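You operate a simulated robot arm through the tools that you are given. There is no shell and no other tool.

Carry out the task below with a simulated robot arm. There is one attempt and no reset: what you move stays moved.

Task
Close the white carton and label it as the order card says.
Fine: one label, straight on the flap; stand the block back. Set down upright: wooden block.

It is judged by the outcome, as a careful person would: the job done as asked, and still so three seconds after it is handed in. It fails if anything else is knocked over, pushed out of place, dropped, spilled or broken.

Robot
A 7-joint arm with a two-finger parallel gripper, fixed in place. Base frame: the origin is on the floor under the middle of its stand, x ahead of it, y to its left, z up; the work surface is at about z = 860. Readings come in mm, rad, newtons and seconds.
It reaches about 1046 mm from its shoulder. Its first joint turns from -2.897 to 2.897 rad. Payload 1.57 kg.
The TCP is the grasp point between the finger pads, 30 mm short of the fingertips. In the tool frame z runs along the fingers and y along their closing line. The gripper opens to 80 mm. The fingers are 17 mm wide and 12 mm thick; the gripper's body (40 by 82 mm) begins 80 mm behind the TCP.
Orientation is told as [roll, pitch, yaw] about the base's x, y, z axes, in that order, counted from this pose: with the fingers straight down and closing along the base's y, the tool's x points along the base's -x, its y along +y and its z along -z.

Tools
- The arm moves only by the tool nudge_tool. Its argument "plan" is a list of rows, each an object of numbers (a shift or turn left out is 0, a gripper value left out holds the last): "tx", "ty", "tz": the shift along the tool's x, y, z in units of 250 mm (1.0 is 250 mm); "rx", "ry", "rz": the turn, a rotation vector about the tool's x, y, z in units of 90 degrees (1.0 is 90 degrees); "hand": the finger opening in mm, from 0 to 80. In form: [{"tx": .., "ty": .., "tz": .., "rx": .., "ry": .., "rz": .., "hand": ..}, ...]. A call has 1 to 20 rows; each row is the pose to reach, as a shift and turn from the pose commanded when the call began, along the tool's axes at that moment. A call with a number of a shift or a turn outside -1 to 1 is refused whole. Each row takes 0.2 s and may step no farther than 50 mm and 0.15 rad from the row before; otherwise, or with a gripper value out of range, the whole call is refused. Where a pose cannot be reached the arm comes as near as it can. A force on the tool above 40 N (or 10 N above the force at the start of the call, whichever is more), or a blocked arm, ends the call early, and 0.2 s more pass. Each finger travels about 153 mm/s and halts on what it meets, pressing with about 43 N; the grip force reading is that of the motor and also rises with nothing between the fingers. The clock runs only during rows and for 0.2 s after the last one: add rows that repeat a pose to give the fingers time. The reply holds the time, the measured pose of the TCP, the force on the tool along the base axes, the opening and the grip force, in the units named above and with some noise, with the torque about the TCP (base axes, N m) and any sound that the robot's microphone picked up, and new pictures: "pictures" is both (left out), scene, wrist or none.
- Cameras (640 x 400 px; columns grow to the right, rows downward): "scene" is fixed at [49.5, 499.7, 1621.1]; the picture's right is [0.01, -1.00, 0.00], its down [-0.92, -0.01, -0.39] and it looks along [0.39, 0.01, -0.92] (base axes); focal length 350 px, centre (320, 200). "wrist" rides on the gripper at [72, -7, -122] in the tool frame; the picture's right is [0.09, 1.00, 0.00], its down [-0.84, 0.08, -0.54] and it looks along [-0.54, 0.05, 0.84] (tool axes); focal length 238 px, centre (320, 200). There is no depth. A picture from a camera that has moved, and an enlarged one, comes with that camera's place and axes in the base frame and with its lens.
- inspect(camera, box): a new picture of the part [left, top, right, bottom] of that camera's present view, enlarged. It takes no simulated time.
- hand_in(): hands the job in; it is judged then, once.

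Places have to be worked out from the pictures, the camera data and where the tool is seen. Open the gripper and draw the arm clear of the work before you hand the job in, unless the task says otherwise.

The tools are called after "Emit:" as a command line: name --argument value ..., lists and objects as JSON in quotes. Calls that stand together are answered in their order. nudge_tool: Moves the arm, as the interface text tells. Its arguments: {"type":"object","properties":{"plan":{"type":"array"},"pictures":{"type":"string","enum":["both","scene","wrist","none"]}},"required":["plan"]} The other tools are called the same way: inspect (camera, box) takes an enlarged picture of a part of a camera's view; hand_in () hands the job in.

At the start:

```text
time_s: 0.0
tool_pos: [280.3, 343.0, 1208.6]
ee_rot: [-0.001, 0.0, -0.001]
contact_force: [-0.2, 0.9, 0.1]
ft_torque: [0.03, 0.03, 0.02]
width: 80.1
finger_force: 0.1
```

scene: 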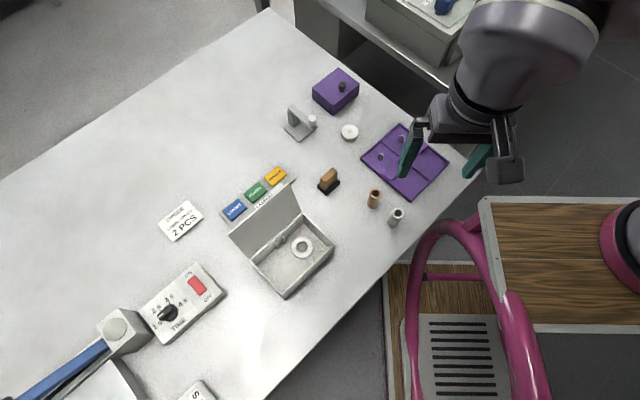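
wrist: 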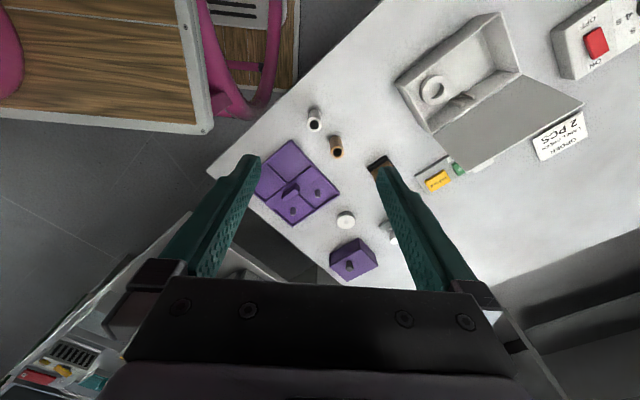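

I start by enlarging the views of the carton, the order card and the labels to see what is there.

Emit:
inspect --camera "scene" --box '[140, 160, 350, 300]'

Emit:
inspect --camera "scene" --box '[150, 190, 220, 250]'

Emit:
inspect --camera "scene" --box '[210, 155, 300, 225]'

Emit:
inspect --camera "scene" --box '[270, 60, 470, 240]'

Emit:
inspect --camera "scene" --box '[60, 250, 240, 400]'

Emit:
inspect --camera "wrist" --box '[380, 0, 640, 200]'

```text
2.86 times, centred on (245, 230) of scene
camera zoom: at [49.5, 499.7, 1621.1], right [0.01, -1.0, 0.0], down [-0.92, -0.01, -0.39], along [0.39, 0.01, -0.92], focal length 1001 px, centre (534, 114)
```

zoom: 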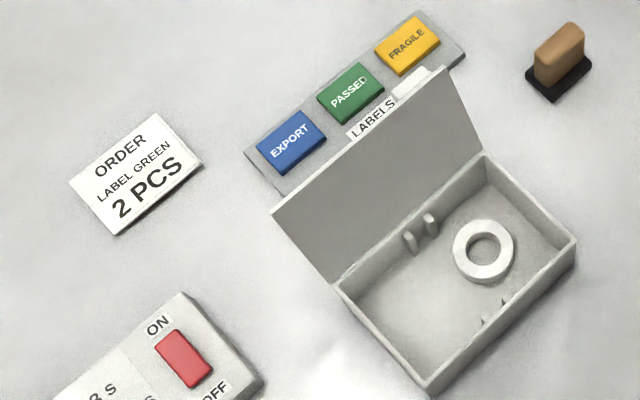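

```text
6.67 times, centred on (185, 220) of scene
camera zoom: at [49.5, 499.7, 1621.1], right [0.01, -1.0, 0.0], down [-0.92, -0.01, -0.39], along [0.39, 0.01, -0.92], focal length 2335 px, centre (1220, 67)
```

zoom: 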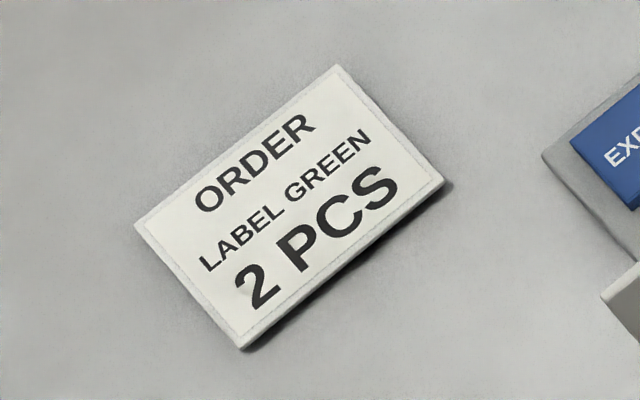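

```text
5.71 times, centred on (255, 190) of scene
camera zoom: at [49.5, 499.7, 1621.1], right [0.01, -1.0, 0.0], down [-0.92, -0.01, -0.39], along [0.39, 0.01, -0.92], focal length 2001 px, centre (691, 257)
```

zoom: 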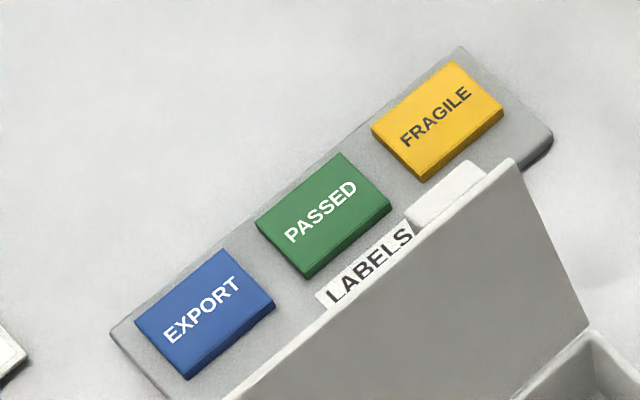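

```text
2.22 times, centred on (370, 150) of scene
camera zoom: at [49.5, 499.7, 1621.1], right [0.01, -1.0, 0.0], down [-0.92, -0.01, -0.39], along [0.39, 0.01, -0.92], focal length 778 px, centre (209, 311)
```

zoom: 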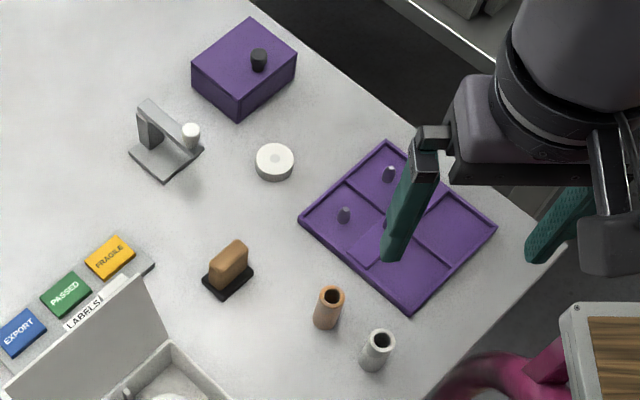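

```text
2.67 times, centred on (150, 325) of scene
camera zoom: at [49.5, 499.7, 1621.1], right [0.01, -1.0, 0.0], down [-0.92, -0.01, -0.39], along [0.39, 0.01, -0.92], focal length 934 px, centre (773, -133)
```

zoom: 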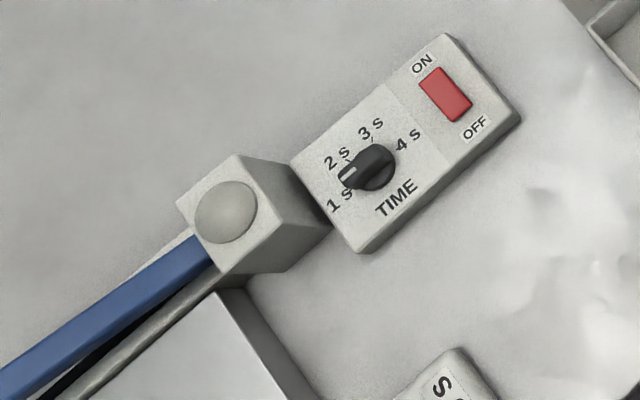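

```text
2.00 times, centred on (510, 100) of wrist
camera zoom: at [208.7, 336.0, 1330.2], right [-0.09, 1.0, 0.0], down [0.84, 0.08, 0.54], along [0.54, 0.05, -0.84], focal length 477 px, centre (-60, 400)
```

zoom: 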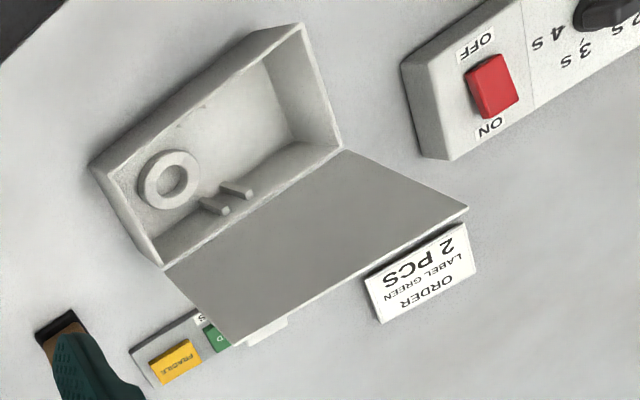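

Before moving I want a closer look at the carton's inside, the wooden block and the labels tray.

Emit:
inspect --camera "scene" --box '[310, 160, 350, 200]'

Emit:
inspect --camera "scene" --box '[260, 210, 340, 300]'

Emit:
inspect --camera "wrist" --box '[400, 60, 520, 140]'

Emit:
inspect --camera "wrist" --box '[360, 130, 480, 210]'

```text
10.00 times, centred on (330, 180) of scene
camera zoom: at [49.5, 499.7, 1621.1], right [0.01, -1.0, 0.0], down [-0.92, -0.01, -0.39], along [0.39, 0.01, -0.92], focal length 3502 px, centre (220, 400)
```

zoom: 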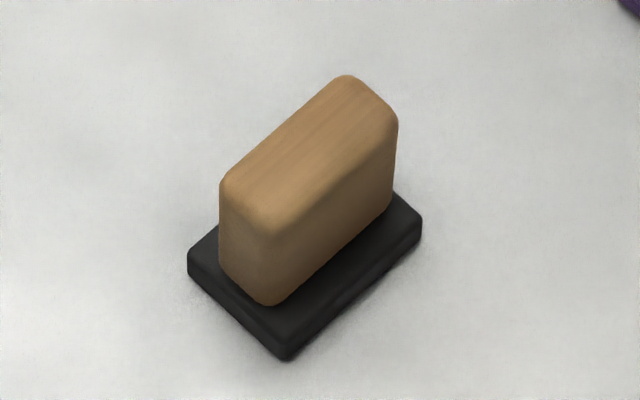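

```text
4.44 times, centred on (300, 255) of scene
camera zoom: at [49.5, 499.7, 1621.1], right [0.01, -1.0, 0.0], down [-0.92, -0.01, -0.39], along [0.39, 0.01, -0.92], focal length 1557 px, centre (409, -44)
```

zoom: 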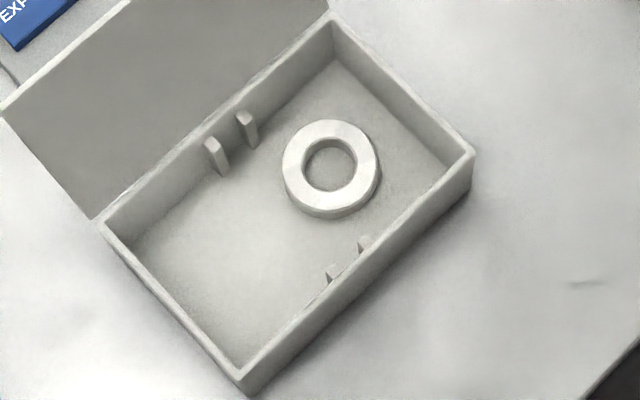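

```text
5.00 times, centred on (460, 100) of wrist
camera zoom: at [208.7, 336.0, 1330.2], right [-0.09, 1.0, 0.0], down [0.84, 0.08, 0.54], along [0.54, 0.05, -0.84], focal length 1192 px, centre (-380, 700)
```

zoom: 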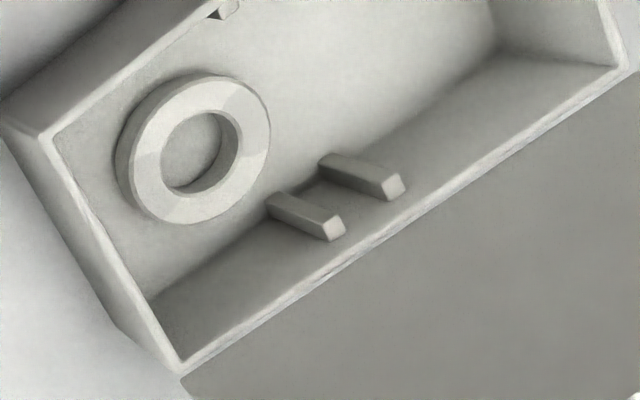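

```text
5.00 times, centred on (420, 170) of wrist
camera zoom: at [208.7, 336.0, 1330.2], right [-0.09, 1.0, 0.0], down [0.84, 0.08, 0.54], along [0.54, 0.05, -0.84], focal length 1192 px, centre (-180, 350)
```

zoom: 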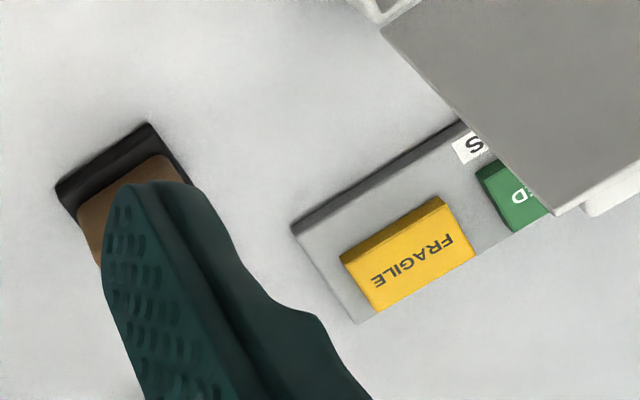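

The order says green, so one PASSED label goes on the carton, and the block with the black pad looks like a press. I'll move the arm high and to the left so the wrist camera looks at the carton and flap from a better angle.

Emit:
nudge_tool --plan '[{"tx": 0.1, "ty": 0.13}, {"tx": 0.2, "ty": 0.26}, {"tx": 0.3, "ty": 0.39}, {"tx": 0.4, "ty": 0.52}, {"tx": 0.5, "ty": 0.65}, {"tx": 0.6, "ty": 0.78}, {"tx": 0.68, "ty": 0.9}, {"tx": 0.68, "ty": 0.9}]'

```text
time_s: 1.8
tool_pos: [111.8, 567.0, 1209.5]
ee_rot: [-0.001, -0.001, 0.0]
contact_force: [0.1, 1.2, 0.0]
ft_torque: [0.0, -0.01, 0.0]
width: 79.9
finger_force: 0.0
camera wrist: at [37.9, 561.3, 1330.4], right [-0.09, 1.0, 0.0], down [0.84, 0.08, 0.54], along [0.54, 0.05, -0.84], focal length 238 px, centre (320, 200)
```

scene: 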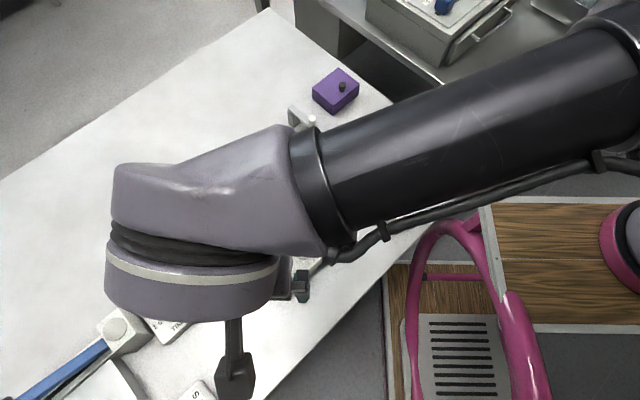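
wrist: 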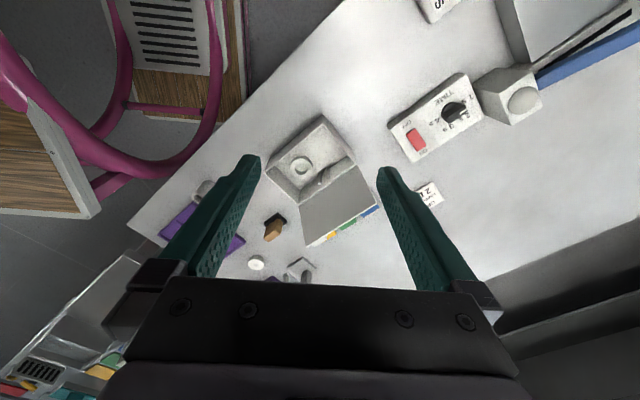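

The carton and flap are in clear view now; I'll enlarge that region.

Emit:
inspect --camera "wrist" --box '[250, 100, 410, 260]'

Emit:
inspect --camera "wrist" --box '[290, 160, 390, 250]'

```text
2.50 times, centred on (330, 180) of wrist
camera zoom: at [37.9, 561.3, 1330.4], right [-0.09, 1.0, 0.0], down [0.84, 0.08, 0.54], along [0.54, 0.05, -0.84], focal length 596 px, centre (295, 250)
```

zoom: 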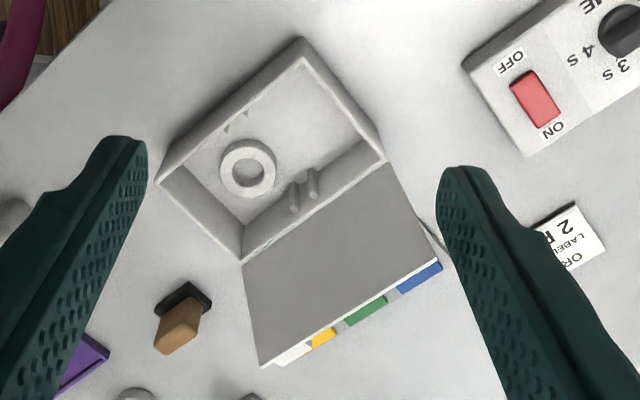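

```text
4.44 times, centred on (340, 205) of wrist
camera zoom: at [37.9, 561.3, 1330.4], right [-0.09, 1.0, 0.0], down [0.84, 0.08, 0.54], along [0.54, 0.05, -0.84], focal length 1059 px, centre (231, 178)
```

zoom: 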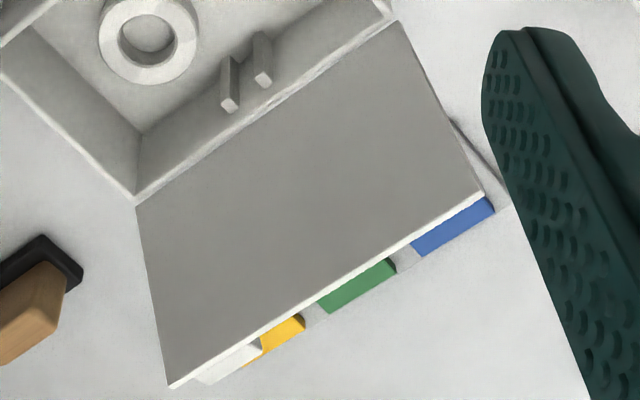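

From these views I judge: carton rim corners about A(217,646), B(319,543), C(252,475), D(151,578) at z≈918; the flap leans ~21° back over the hinge A–B with its top edge near z≈1012. Something white sits near the flap's B-side edge, so I'll move high behind the flap, turning the tool to yaw -45° (parallel to the carton), closing the fingers on the way, and look.

Emit:
nudge_tool --plan '[{"tx": -0.165, "ty": 0.08, "rz": 0.085, "hand": 80}, {"tx": -0.33, "ty": 0.16, "rz": 0.17}, {"tx": -0.495, "ty": 0.24, "rz": 0.255}, {"tx": -0.66, "ty": 0.32, "rz": 0.34}, {"tx": -0.825, "ty": 0.41, "rz": 0.42}, {"tx": -0.99, "ty": 0.49, "rz": 0.5}, {"tx": -0.99, "ty": 0.49, "rz": 0.5}]'

```text
time_s: 3.4
tool_pos: [347.7, 681.4, 1206.1]
ee_rot: [0.0, 0.0, -0.788]
contact_force: [0.1, -0.8, 0.2]
ft_torque: [-0.01, 0.03, -0.01]
width: 80.2
finger_force: 0.1
out of reach, approached as far as the arm can: row 6, 7
camera wrist: at [290.5, 729.3, 1328.1], right [0.64, 0.77, 0.0], down [0.65, -0.54, 0.54], along [0.42, -0.35, -0.84], focal length 238 px, centre (320, 200)
```

scene: 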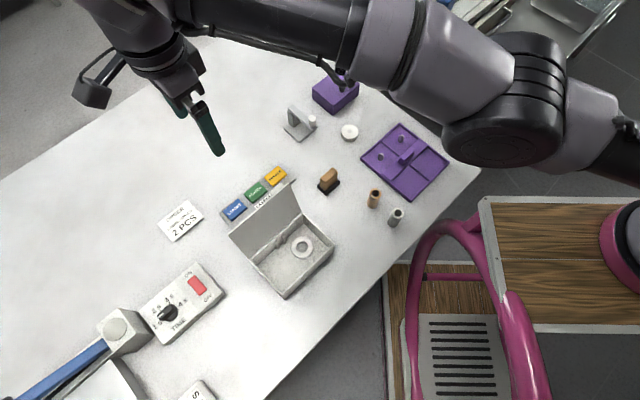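
wrist: 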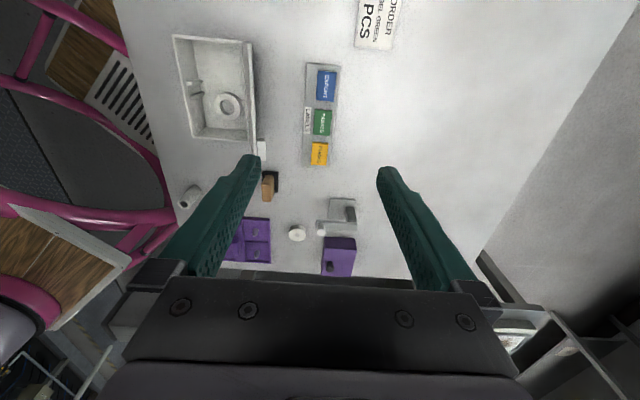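

The arm is behind the flap's line now (at its reach limit at this height). I'll enlarge the flap, tray and block areas.

Emit:
inspect --camera "wrist" --box '[220, 30, 350, 170]'

Emit:
inspect --camera "wrist" --box '[230, 120, 300, 210]'

Emit:
inspect --camera "wrist" --box '[290, 60, 350, 170]'

Emit:
inspect --camera "scene" --box '[220, 160, 350, 300]'

```text
2.86 times, centred on (285, 100) of wrist
camera zoom: at [290.5, 729.3, 1328.1], right [0.64, 0.77, 0.0], down [0.65, -0.54, 0.54], along [0.42, -0.35, -0.84], focal length 681 px, centre (420, 486)
```

zoom: 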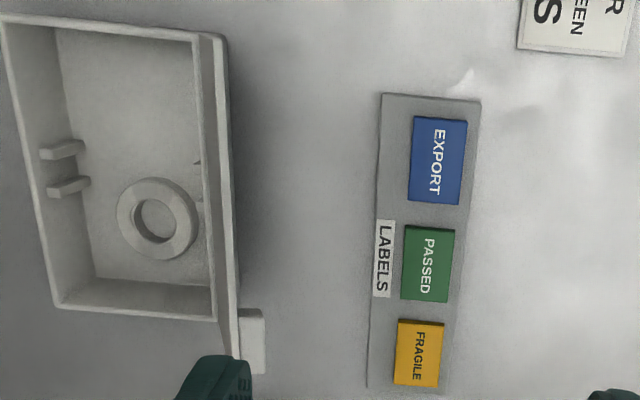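

```text
4.44 times, centred on (265, 165) of wrist
camera zoom: at [290.5, 729.3, 1328.1], right [0.64, 0.77, 0.0], down [0.65, -0.54, 0.54], along [0.42, -0.35, -0.84], focal length 1059 px, centre (564, 356)
```

zoom: 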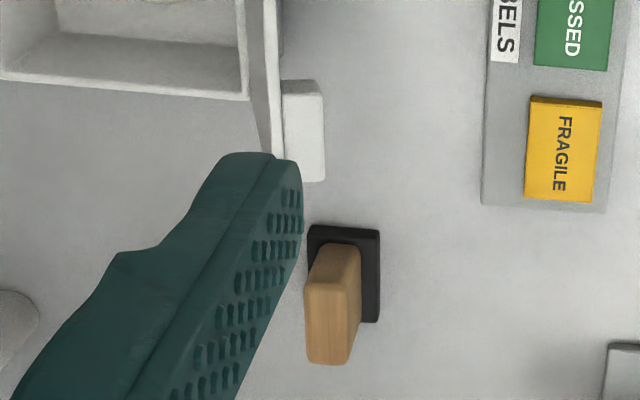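

```text
3.64 times, centred on (320, 115) of wrist
camera zoom: at [290.5, 729.3, 1328.1], right [0.64, 0.77, 0.0], down [0.65, -0.54, 0.54], along [0.42, -0.35, -0.84], focal length 867 px, centre (320, 509)
```

zoom: 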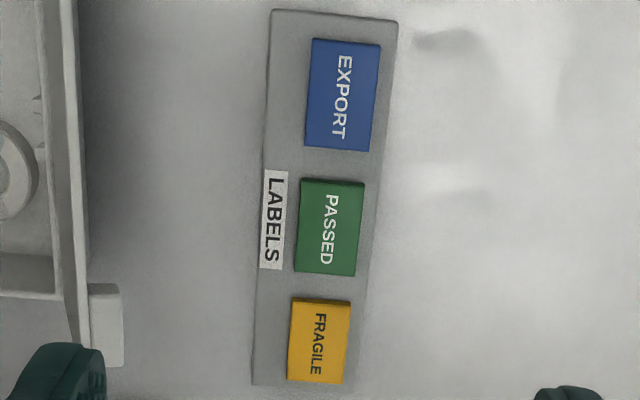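

```text
2.86 times, centred on (285, 230) of scene
camera zoom: at [49.5, 499.7, 1621.1], right [0.01, -1.0, 0.0], down [-0.92, -0.01, -0.39], along [0.39, 0.01, -0.92], focal length 1001 px, centre (420, 114)
```

zoom: 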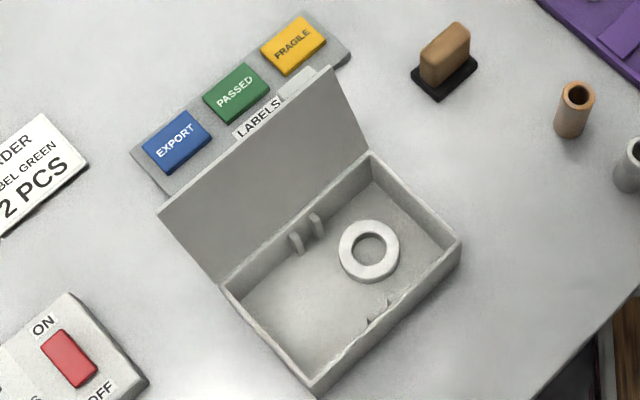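

The white piece is a lug on the flap's outer face near the far corner, flush with its top edge (about 10–40 mm from corner B'). The block's long axis and the label tray run parallel to the carton. I'll come down behind the flap with the fingers closed.

Emit:
nudge_tool --plan '[{"tx": -0.006, "ty": -0.024, "tz": 0.15, "rz": 0.0, "hand": 0}, {"tx": -0.012, "ty": -0.048, "tz": 0.3, "hand": 0}, {"tx": -0.018, "ty": -0.072, "tz": 0.44, "hand": 0}, {"tx": -0.025, "ty": -0.096, "tz": 0.584, "hand": 0}, {"tx": -0.025, "ty": -0.096, "tz": 0.584, "hand": 0}]'

```text
time_s: 4.6
tool_pos: [333.9, 660.8, 1059.8]
ee_rot: [-0.001, 0.0, -0.785]
contact_force: [0.6, -0.1, -0.6]
ft_torque: [0.0, -0.01, -0.01]
width: 0.0
finger_force: 21.0
camera wrist: at [277.3, 707.4, 1181.9], right [0.64, 0.77, 0.0], down [0.65, -0.54, 0.54], along [0.42, -0.35, -0.84], focal length 238 px, centre (320, 200)
```

scene: 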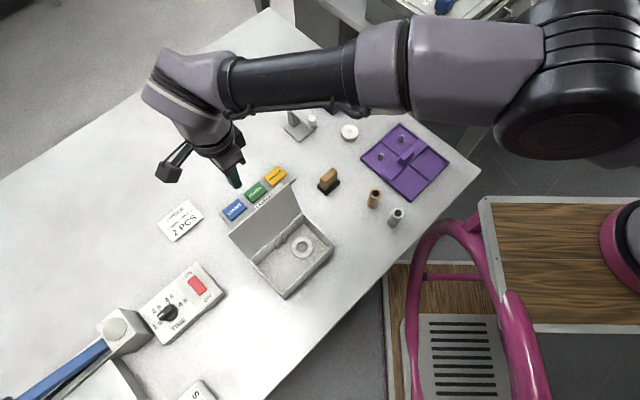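
wrist: 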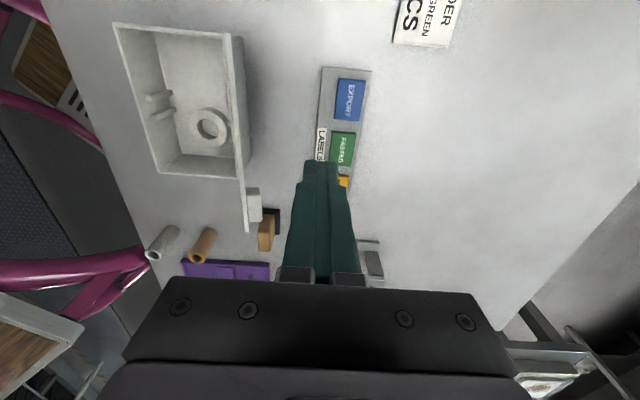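

The fingers are closed and about 60 mm behind the flap. I'll enlarge the flap and lug from this side to refine their position before touching.

Emit:
inspect --camera "wrist" --box '[200, 20, 300, 250]'

Emit:
inspect --camera "wrist" --box '[100, 10, 300, 250]'

Emit:
inspect --camera "scene" --box '[200, 130, 350, 300]'

```text
1.74 times, centred on (250, 135) of wrist
camera zoom: at [277.3, 707.4, 1181.9], right [0.64, 0.77, 0.0], down [0.65, -0.54, 0.54], along [0.42, -0.35, -0.84], focal length 414 px, centre (442, 313)
```

zoom: 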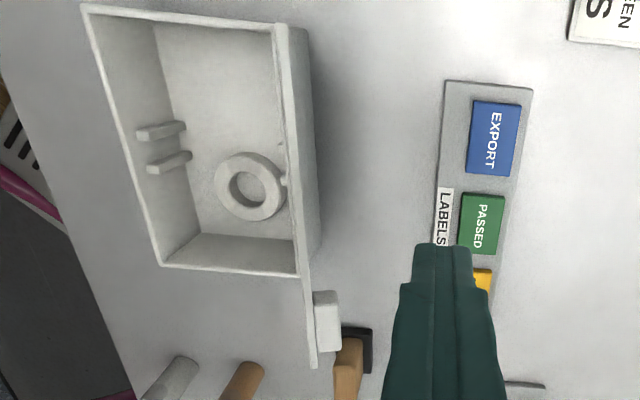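

```text
1.67 times, centred on (200, 130) of wrist
camera zoom: at [277.3, 707.4, 1181.9], right [0.64, 0.77, 0.0], down [0.65, -0.54, 0.54], along [0.42, -0.35, -0.84], focal length 397 px, centre (520, 317)
```

zoom: 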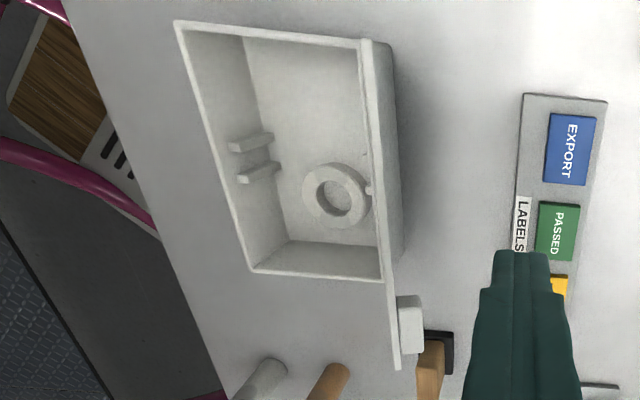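

```text
2.35 times, centred on (275, 215) of scene
camera zoom: at [49.5, 499.7, 1621.1], right [0.01, -1.0, 0.0], down [-0.92, -0.01, -0.39], along [0.39, 0.01, -0.92], focal length 824 px, centre (426, 165)
```

zoom: 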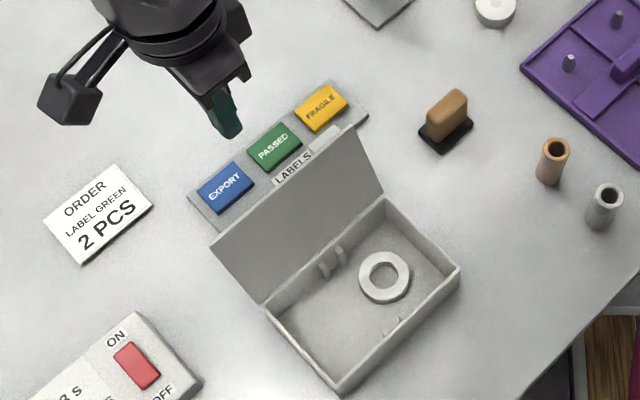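

Flap is seen edge-on and the fingertips are level with its middle. I'll lower behind it and push its top edge slowly toward the carton until it's nearly upright, then check.

Emit:
nudge_tool --plan '[{"ty": -0.063, "tz": 0.087, "hand": 0}, {"ty": -0.123, "tz": 0.179, "hand": 0}, {"ty": -0.175, "tz": 0.179, "hand": 0}, {"ty": -0.21, "tz": 0.179, "hand": 0}, {"ty": -0.245, "tz": 0.179, "hand": 0}, {"ty": -0.275, "tz": 0.179, "hand": 0}]'

```text
time_s: 6.0
tool_pos: [285.4, 610.4, 1015.0]
ee_rot: [-0.001, 0.0, -0.787]
contact_force: [0.4, -0.1, -0.4]
ft_torque: [0.03, 0.01, 0.02]
width: 0.3
finger_force: 21.2
camera wrist: at [229.7, 658.8, 1136.7], right [0.64, 0.77, 0.0], down [0.65, -0.54, 0.54], along [0.42, -0.35, -0.84], focal length 238 px, centre (320, 200)
```

scene: 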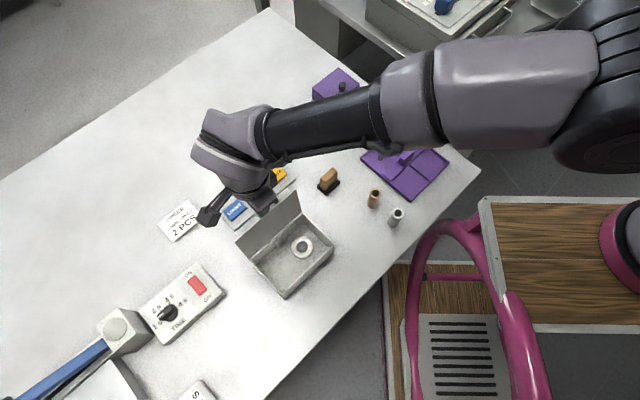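
wrist: 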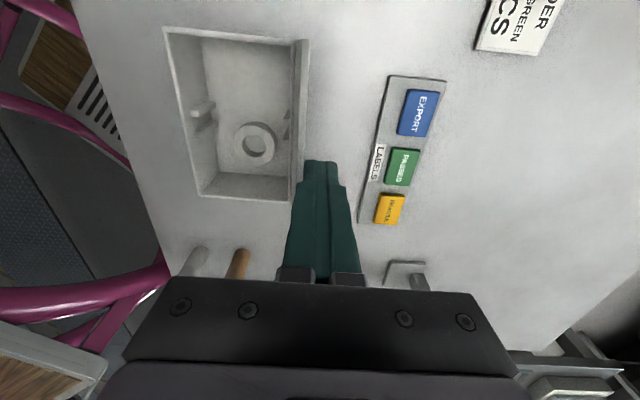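

The flap follows the fingers and is nearly upright with no notable force. I'll continue along the arc around the hinge, over and down.

Emit:
nudge_tool --plan '[{"ty": -0.044, "hand": 0}, {"ty": -0.092, "hand": 0}, {"ty": -0.14, "tz": 0.016, "hand": 0}, {"ty": -0.188, "tz": 0.044, "hand": 0}, {"ty": -0.228, "tz": 0.08, "hand": 0}, {"ty": -0.26, "tz": 0.124, "hand": 0}, {"ty": -0.284, "tz": 0.176, "hand": 0}, {"ty": -0.296, "tz": 0.22, "hand": 0}]'

```text
time_s: 7.8
tool_pos: [233.9, 559.7, 959.5]
ee_rot: [-0.002, -0.001, -0.785]
contact_force: [0.1, 0.5, -0.1]
ft_torque: [-0.01, -0.02, -0.02]
width: 0.2
finger_force: 21.8
camera wrist: at [177.6, 606.2, 1081.7], right [0.64, 0.77, 0.0], down [0.65, -0.54, 0.54], along [0.42, -0.35, -0.84], focal length 238 px, centre (320, 200)
```

scene: 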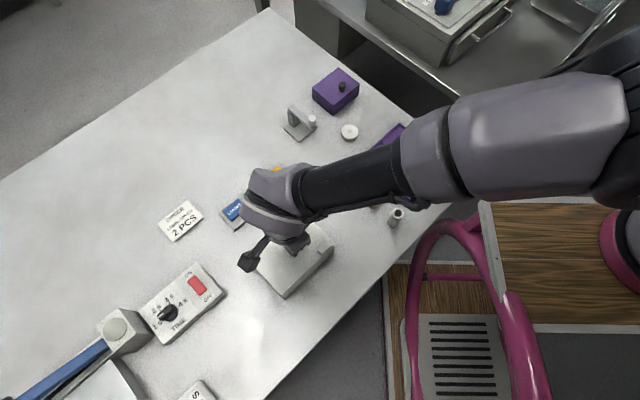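
wrist: 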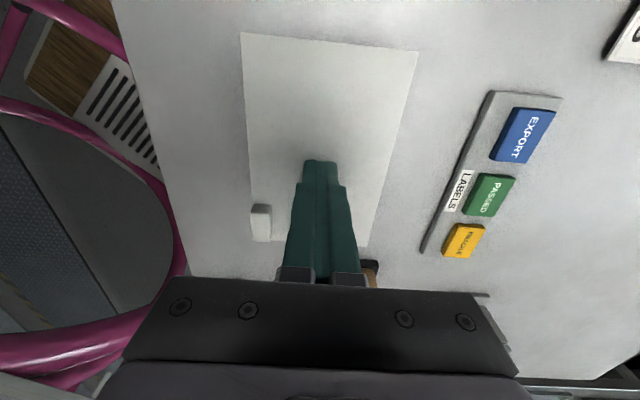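

The flap is down (or nearly so). I'll press gently downward in small steps to feel for it seating on the rim.

Emit:
nudge_tool --plan '[{"tz": 0.012, "hand": 0}, {"tz": 0.02, "hand": 0}, {"tz": 0.028, "hand": 0}, {"tz": 0.034, "hand": 0}]' --pictures "wrist"

```text
time_s: 8.8
tool_pos: [233.1, 559.6, 953.4]
ee_rot: [0.006, 0.002, -0.785]
contact_force: [-0.9, -7.2, 28.7]
ft_torque: [-0.2, -0.03, -0.02]
width: 0.1
finger_force: 21.7
camera wrist: at [177.3, 606.3, 1075.6], right [0.64, 0.77, 0.0], down [0.65, -0.54, 0.54], along [0.42, -0.34, -0.84], focal length 238 px, centre (320, 200)
```

wrist: 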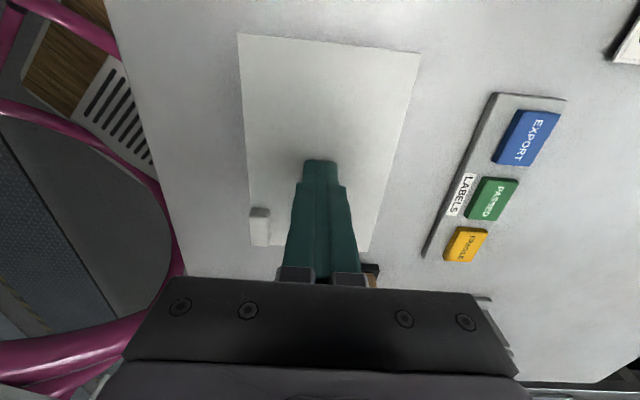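

Contact at fingertip z≈923 with ~29 N: the flap is seated. I'll lift straight up, away, and check that it stays closed.

Emit:
nudge_tool --plan '[{"tz": -0.1, "hand": 0}, {"tz": -0.3, "hand": 0}, {"tx": 0.1, "tz": -0.45, "hand": 0}, {"tx": 0.25, "tz": -0.55, "hand": 40}, {"tx": 0.42, "tz": -0.6, "hand": 60}, {"tx": 0.55, "tz": -0.65, "hand": 60}, {"tx": 0.55, "tz": -0.65, "hand": 60}]'

```text
time_s: 10.4
tool_pos: [135.8, 657.9, 1115.3]
ee_rot: [0.0, 0.002, -0.785]
contact_force: [-0.1, 0.6, 0.3]
ft_torque: [0.04, -0.04, 0.0]
width: 60.0
finger_force: 0.1
camera wrist: at [79.4, 704.7, 1236.7], right [0.64, 0.77, 0.0], down [0.65, -0.54, 0.54], along [0.42, -0.35, -0.84], focal length 238 px, centre (320, 200)
```

scene: 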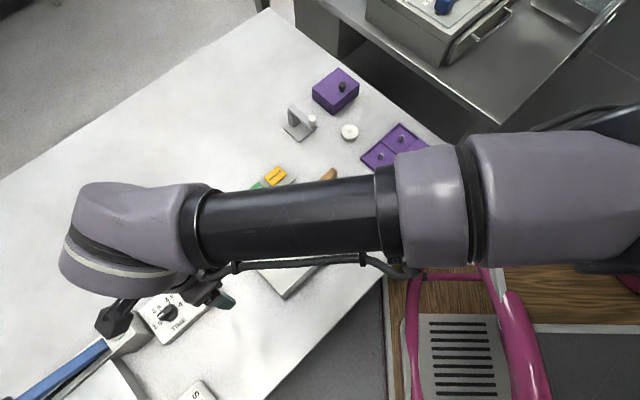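
wrist: 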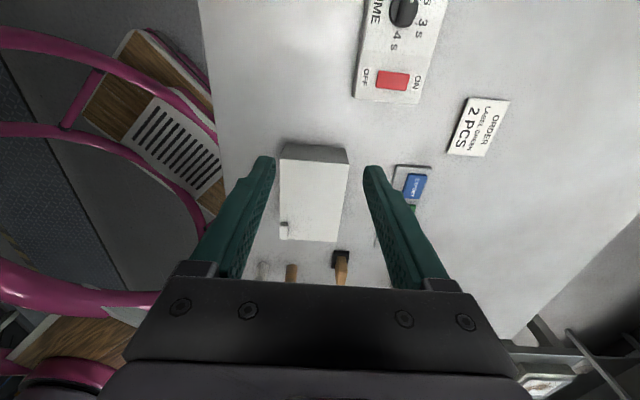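

Emit:
inspect --camera "wrist" --box '[260, 130, 380, 250]'

Emit:
inspect --camera "wrist" --box '[270, 215, 310, 245]'

```text
3.33 times, centred on (320, 190) of wrist
camera zoom: at [79.4, 704.7, 1236.7], right [0.64, 0.77, 0.0], down [0.65, -0.54, 0.54], along [0.42, -0.35, -0.84], focal length 794 px, centre (320, 233)
```

zoom: 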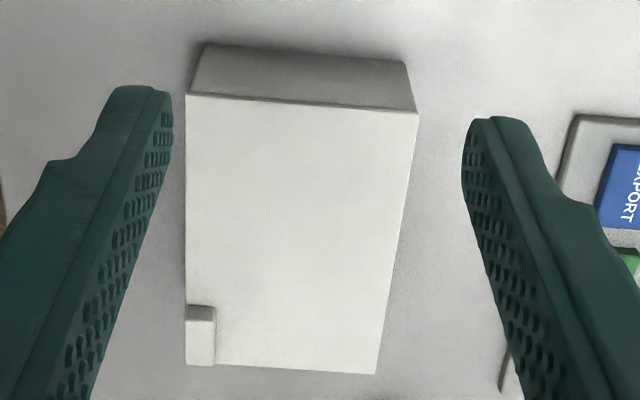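

```text
13.33 times, centred on (290, 230) of wrist
camera zoom: at [79.4, 704.7, 1236.7], right [0.64, 0.77, 0.0], down [0.65, -0.54, 0.54], along [0.42, -0.35, -0.84], focal length 3178 px, centre (720, -200)
```

zoom: 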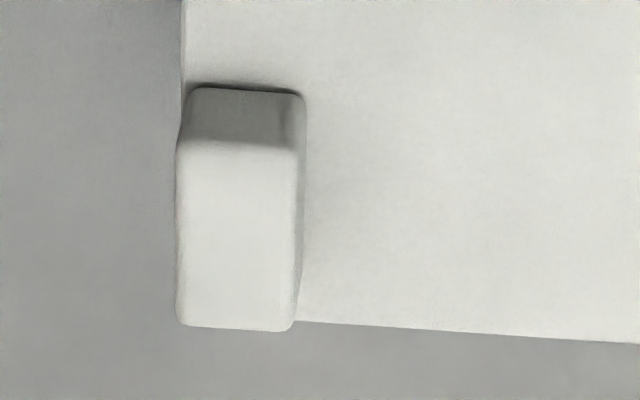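

The flap lies flat and closed: about 150×99 mm, centre ≈ (233, 559), top z≈923.5, edges at ±45°, with a small lug at the front corner C. The green PASSED label is at about (387, 655.5) with its long side parallel to the flap. I'll move over it and come down to a safe height.

Emit:
nudge_tool --plan '[{"tx": -0.12, "ty": 0.118, "hand": 60}, {"tx": -0.24, "ty": 0.235, "hand": 60}, {"tx": -0.36, "ty": 0.353, "hand": 60}, {"tx": -0.48, "ty": 0.47, "hand": 60}, {"tx": -0.6, "ty": 0.588, "tz": 0.06, "hand": 60}, {"tx": -0.717, "ty": 0.704, "tz": 0.15, "hand": 56}, {"tx": -0.717, "ty": 0.704, "tz": 0.33, "hand": 56}, {"tx": -0.717, "ty": 0.704, "tz": 0.5, "hand": 52}, {"tx": -0.717, "ty": 0.704, "tz": 0.6, "hand": 52}, {"tx": -0.717, "ty": 0.704, "tz": 0.6, "hand": 52}]'

```text
time_s: 12.6
tool_pos: [387.2, 654.3, 964.4]
ee_rot: [0.001, 0.0, -0.786]
contact_force: [-0.7, 0.4, -0.2]
ft_torque: [0.0, 0.01, 0.01]
width: 52.2
finger_force: 0.0
camera wrist: at [331.5, 701.1, 1085.8], right [0.64, 0.77, 0.0], down [0.65, -0.54, 0.54], along [0.42, -0.35, -0.84], focal length 238 px, centre (320, 200)
```

scene: 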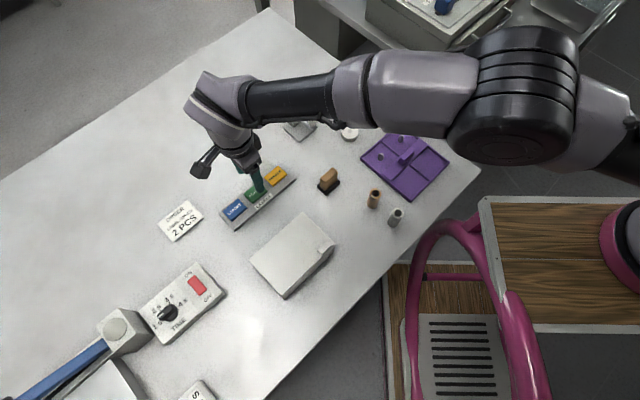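
wrist: 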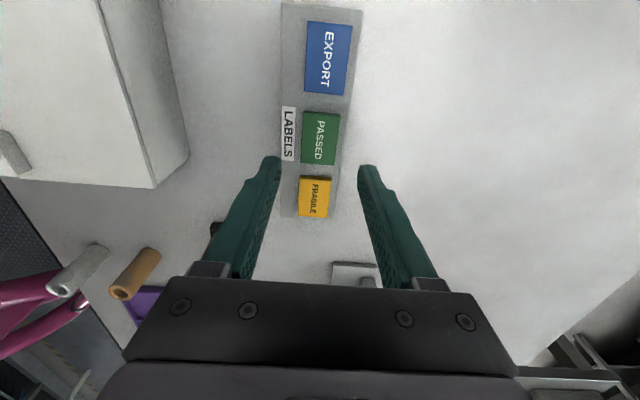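

Emit:
inspect --camera "wrist" --box '[250, 0, 390, 230]'

Emit:
inspect --camera "wrist" --box '[270, 95, 370, 175]'

Emit:
inspect --camera "scene" --box '[215, 160, 345, 300]'

```text
1.74 times, centred on (320, 115) of wrist
camera zoom: at [331.5, 701.1, 1085.8], right [0.64, 0.77, 0.0], down [0.65, -0.54, 0.54], along [0.42, -0.35, -0.84], focal length 414 px, centre (320, 348)
```

zoom: 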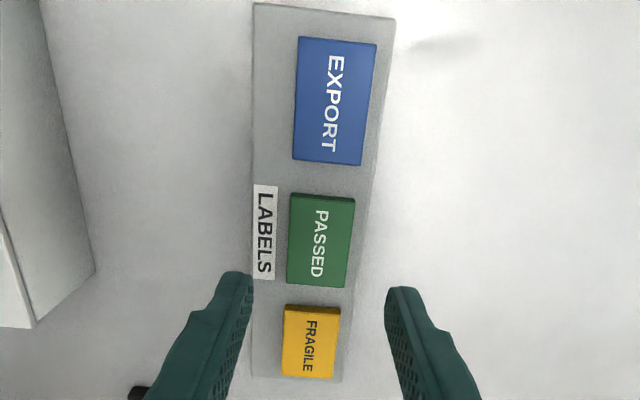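

```text
5.00 times, centred on (320, 135) of wrist
camera zoom: at [331.5, 701.1, 1085.8], right [0.64, 0.77, 0.0], down [0.65, -0.54, 0.54], along [0.42, -0.35, -0.84], focal length 1192 px, centre (320, 525)
```

zoom: 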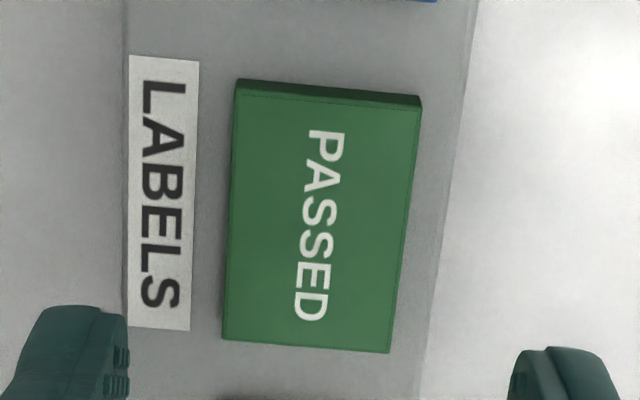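

```text
2.86 times, centred on (280, 230) of scene
camera zoom: at [49.5, 499.7, 1621.1], right [0.01, -1.0, 0.0], down [-0.92, -0.01, -0.39], along [0.39, 0.01, -0.92], focal length 1001 px, centre (434, 114)
```

zoom: 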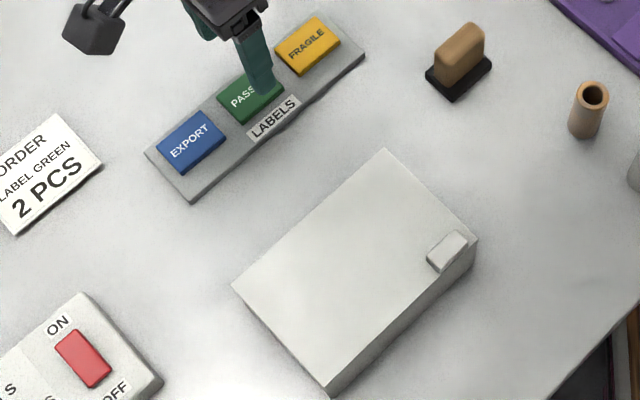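

The flap stays closed, and the green label is measured at (388, 653), 47×33 mm, exactly at -45°. I'll descend around it with the fingers opened to 46 mm, the last part in small steps to feel the tray.

Emit:
nudge_tool --plan '[{"tx": -0.008, "tz": 0.1, "hand": 46}, {"tx": -0.008, "tz": 0.2, "hand": 46}, {"tx": -0.008, "tz": 0.24, "hand": 46}, {"tx": -0.008, "tz": 0.26, "hand": 46}, {"tx": -0.008, "tz": 0.268, "hand": 46}]'

```text
time_s: 13.8
tool_pos: [389.3, 654.4, 900.6]
ee_rot: [0.005, 0.004, -0.786]
contact_force: [1.9, -4.9, 31.9]
ft_torque: [-0.97, 0.49, 0.02]
width: 48.0
finger_force: 1.5
camera wrist: at [333.2, 700.2, 1022.8], right [0.64, 0.77, 0.0], down [0.65, -0.54, 0.54], along [0.42, -0.34, -0.84], focal length 238 px, centre (320, 200)
```

scene: 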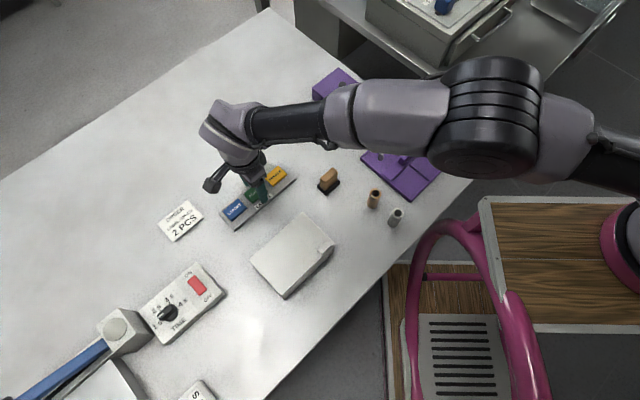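
wrist: 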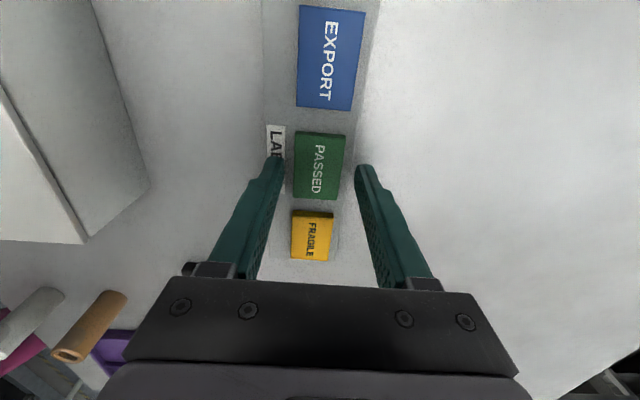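

The near finger touched the tray top at tip z≈870.6, so the tray is ~10 mm tall and the label stands on it (≈870–878). I'll back off 5 mm upward, recentre slightly, and close on the label.

Emit:
nudge_tool --plan '[{"tx": 0.0, "tz": -0.02, "hand": 46}, {"tx": 0.012, "tz": -0.02, "hand": 46}, {"tx": 0.012, "tz": -0.02, "hand": 40}, {"tx": 0.012, "tz": -0.02, "hand": 30}, {"tx": 0.012, "tz": -0.02, "hand": 20}, {"tx": 0.012, "tz": -0.02, "hand": 20}]' --pictures "wrist"

```text
time_s: 15.2
tool_pos: [386.4, 655.5, 900.3]
ee_rot: [-0.002, 0.0, -0.784]
contact_force: [-3.2, -1.1, -8.7]
ft_torque: [0.5, -0.11, 0.06]
width: 31.9
finger_force: 40.4
camera wrist: at [330.0, 702.2, 1022.7], right [0.64, 0.77, 0.0], down [0.65, -0.54, 0.54], along [0.42, -0.35, -0.84], focal length 238 px, centre (320, 200)
```

wrist: 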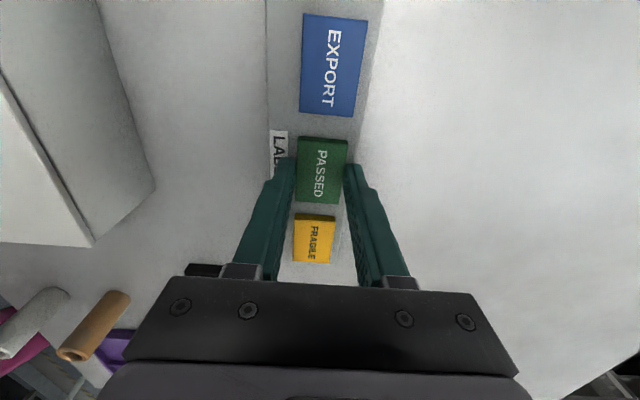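

The label is gripped at 31.9 mm width; there is a slight downward pull of ~9 N, so it may cling to the tray. I'll lift a few millimetres slowly and check that it comes away without the tray.

Emit:
nudge_tool --plan '[{"tz": -0.008, "hand": 20}, {"tz": -0.016, "hand": 20}, {"tz": -0.024, "hand": 20}, {"tz": -0.032, "hand": 20}]'

```text
time_s: 15.8
tool_pos: [385.7, 654.9, 900.3]
ee_rot: [-0.003, 0.0, -0.782]
contact_force: [1.9, 13.0, -12.1]
ft_torque: [1.06, -0.37, -0.52]
width: 31.8
finger_force: 40.4
stopped in row 3: the force on the tool passed its limit at 43 N (the readings are from after the stop); the commanded pose is now the measured one
camera wrist: at [330.1, 702.4, 1022.7], right [0.64, 0.77, 0.0], down [0.65, -0.53, 0.54], along [0.42, -0.35, -0.84], focal length 238 px, centre (320, 200)
```

scene: 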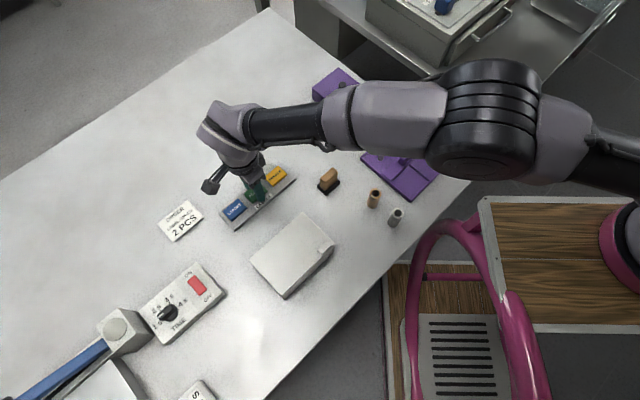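
wrist: 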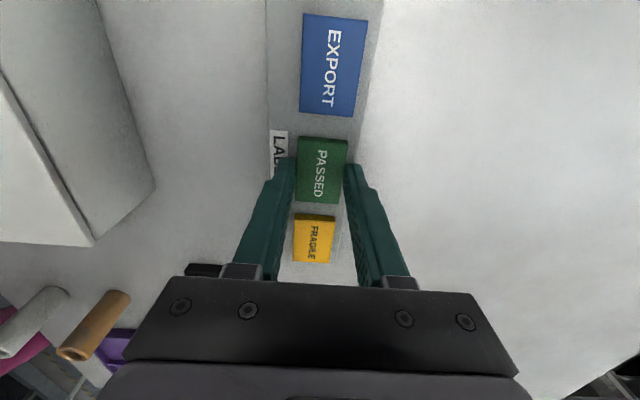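

The green block won't lift even at 43 N, so it's fixed to the tray: these are label pads, and the wooden block with the black pad is evidently the applicator. I'll release, rise straight up, and check the tray is undisturbed.

Emit:
nudge_tool --plan '[{"hand": 46}, {"hand": 50}, {"hand": 50}, {"tz": -0.1, "hand": 50}, {"tz": -0.26, "hand": 50}, {"tz": -0.42, "hand": 50}, {"tz": -0.5, "hand": 50}, {"tz": -0.5, "hand": 50}]'

```text
time_s: 17.6
tool_pos: [386.5, 656.4, 1026.0]
ee_rot: [-0.007, 0.0, -0.783]
contact_force: [-0.2, -0.1, 0.6]
ft_torque: [0.02, 0.01, 0.01]
width: 49.8
finger_force: 0.1
camera wrist: at [330.2, 702.6, 1148.5], right [0.64, 0.77, -0.01], down [0.65, -0.53, 0.54], along [0.42, -0.35, -0.84], focal length 238 px, centre (320, 200)
```

scene: 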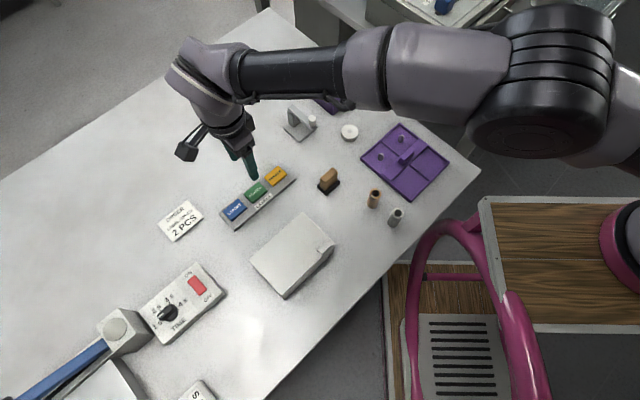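
wrist: 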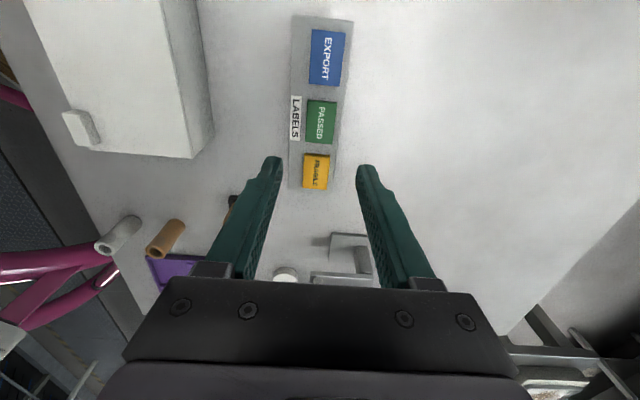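

Emit:
inspect --camera "scene" --box '[215, 155, 345, 235]'

Emit:
inspect --camera "scene" --box '[240, 175, 290, 206]'

Emit:
inspect --camera "wrist" --box '[280, 15, 370, 200]'

```text
4.92 times, centred on (280, 195) of scene
camera zoom: at [49.5, 499.7, 1621.1], right [0.01, -1.0, 0.0], down [-0.92, -0.01, -0.39], along [0.39, 0.01, -0.92], focal length 1724 px, centre (517, 225)
```

zoom: 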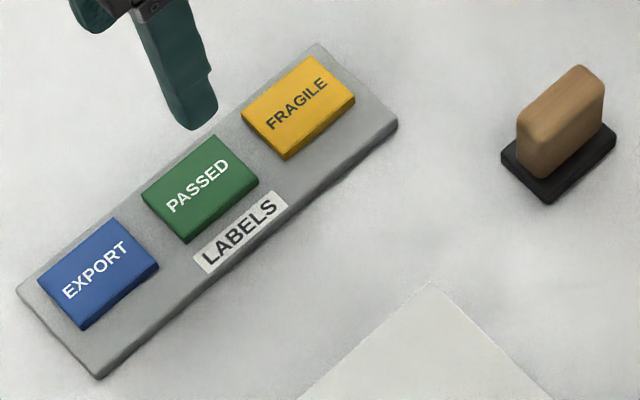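

```text
12.80 times, centred on (265, 190) of scene
camera zoom: at [49.5, 499.7, 1621.1], right [0.01, -1.0, 0.0], down [-0.92, -0.01, -0.39], along [0.39, 0.01, -0.92], focal length 4483 px, centre (1024, 322)
```

zoom: 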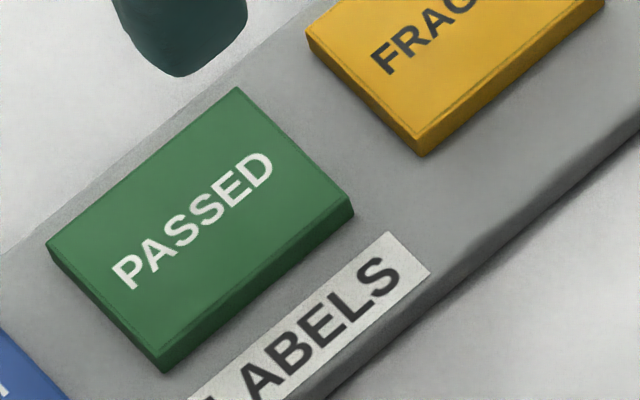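

```text
2.16 times, centred on (325, 108) of wrist
camera zoom: at [330.2, 702.6, 1148.5], right [0.64, 0.77, -0.01], down [0.65, -0.53, 0.54], along [0.42, -0.35, -0.84], focal length 515 px, centre (309, 400)
```

zoom: 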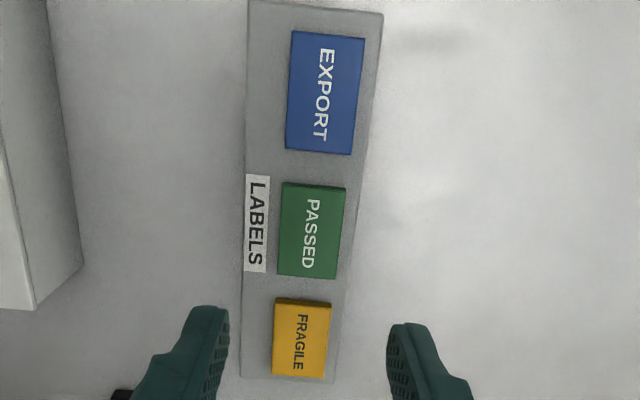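

The tray is undisturbed; each pad seems to be a stack with a thin label sheet on top, and the wooden block's black pad (≈47×34 mm) matches the label's size, so I should pick the label up with the block. I judge the block's centre at about (415, 484.5), handle ~40×16 mm, top near z≈913. I'll move above it.

Emit:
nudge_tool --plan '[{"tx": -0.12, "ty": -0.086, "rx": -0.0016, "ry": 0.0016, "hand": 50}, {"tx": -0.24, "ty": -0.171, "rx": -0.0032, "ry": 0.0032, "rz": 0.001, "hand": 50}, {"tx": -0.36, "ty": -0.257, "rx": -0.0032, "ry": 0.0032, "rz": 0.001, "hand": 45}, {"tx": -0.48, "ty": -0.343, "rx": -0.0032, "ry": 0.0032, "rz": 0.001, "hand": 45}, {"tx": -0.567, "ty": -0.405, "rx": -0.0032, "ry": 0.0032, "rz": 0.001, "hand": 45}, {"tx": -0.567, "ty": -0.405, "rx": -0.0032, "ry": 0.0032, "rz": 0.001, "hand": 45}]'

```text
time_s: 19.0
tool_pos: [414.7, 482.9, 1027.7]
ee_rot: [0.001, 0.004, -0.787]
contact_force: [-1.1, 0.2, 0.9]
ft_torque: [0.0, 0.0, -0.03]
width: 45.1
finger_force: 0.0
camera wrist: at [360.0, 529.5, 1150.0], right [0.64, 0.77, 0.0], down [0.65, -0.54, 0.54], along [0.41, -0.34, -0.84], focal length 238 px, centre (320, 200)
```

scene: 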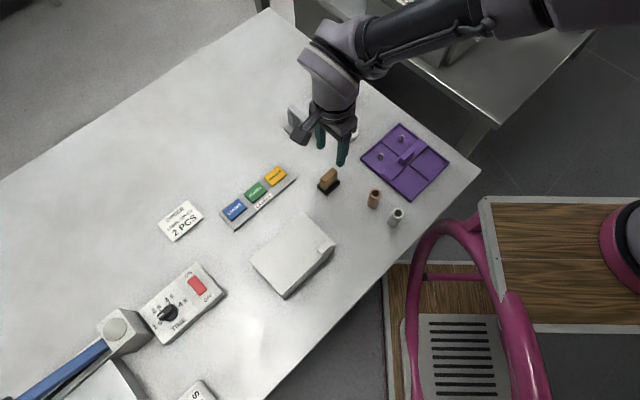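
wrist: 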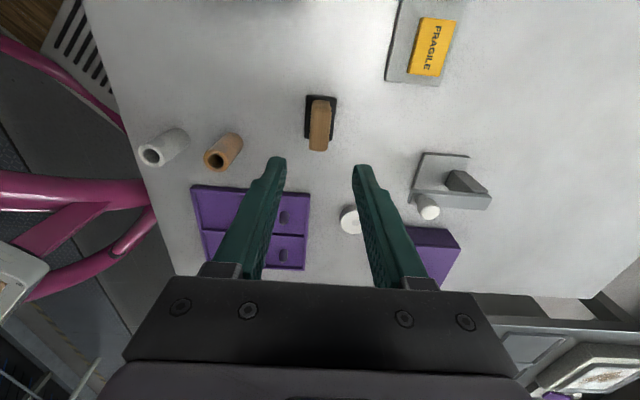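

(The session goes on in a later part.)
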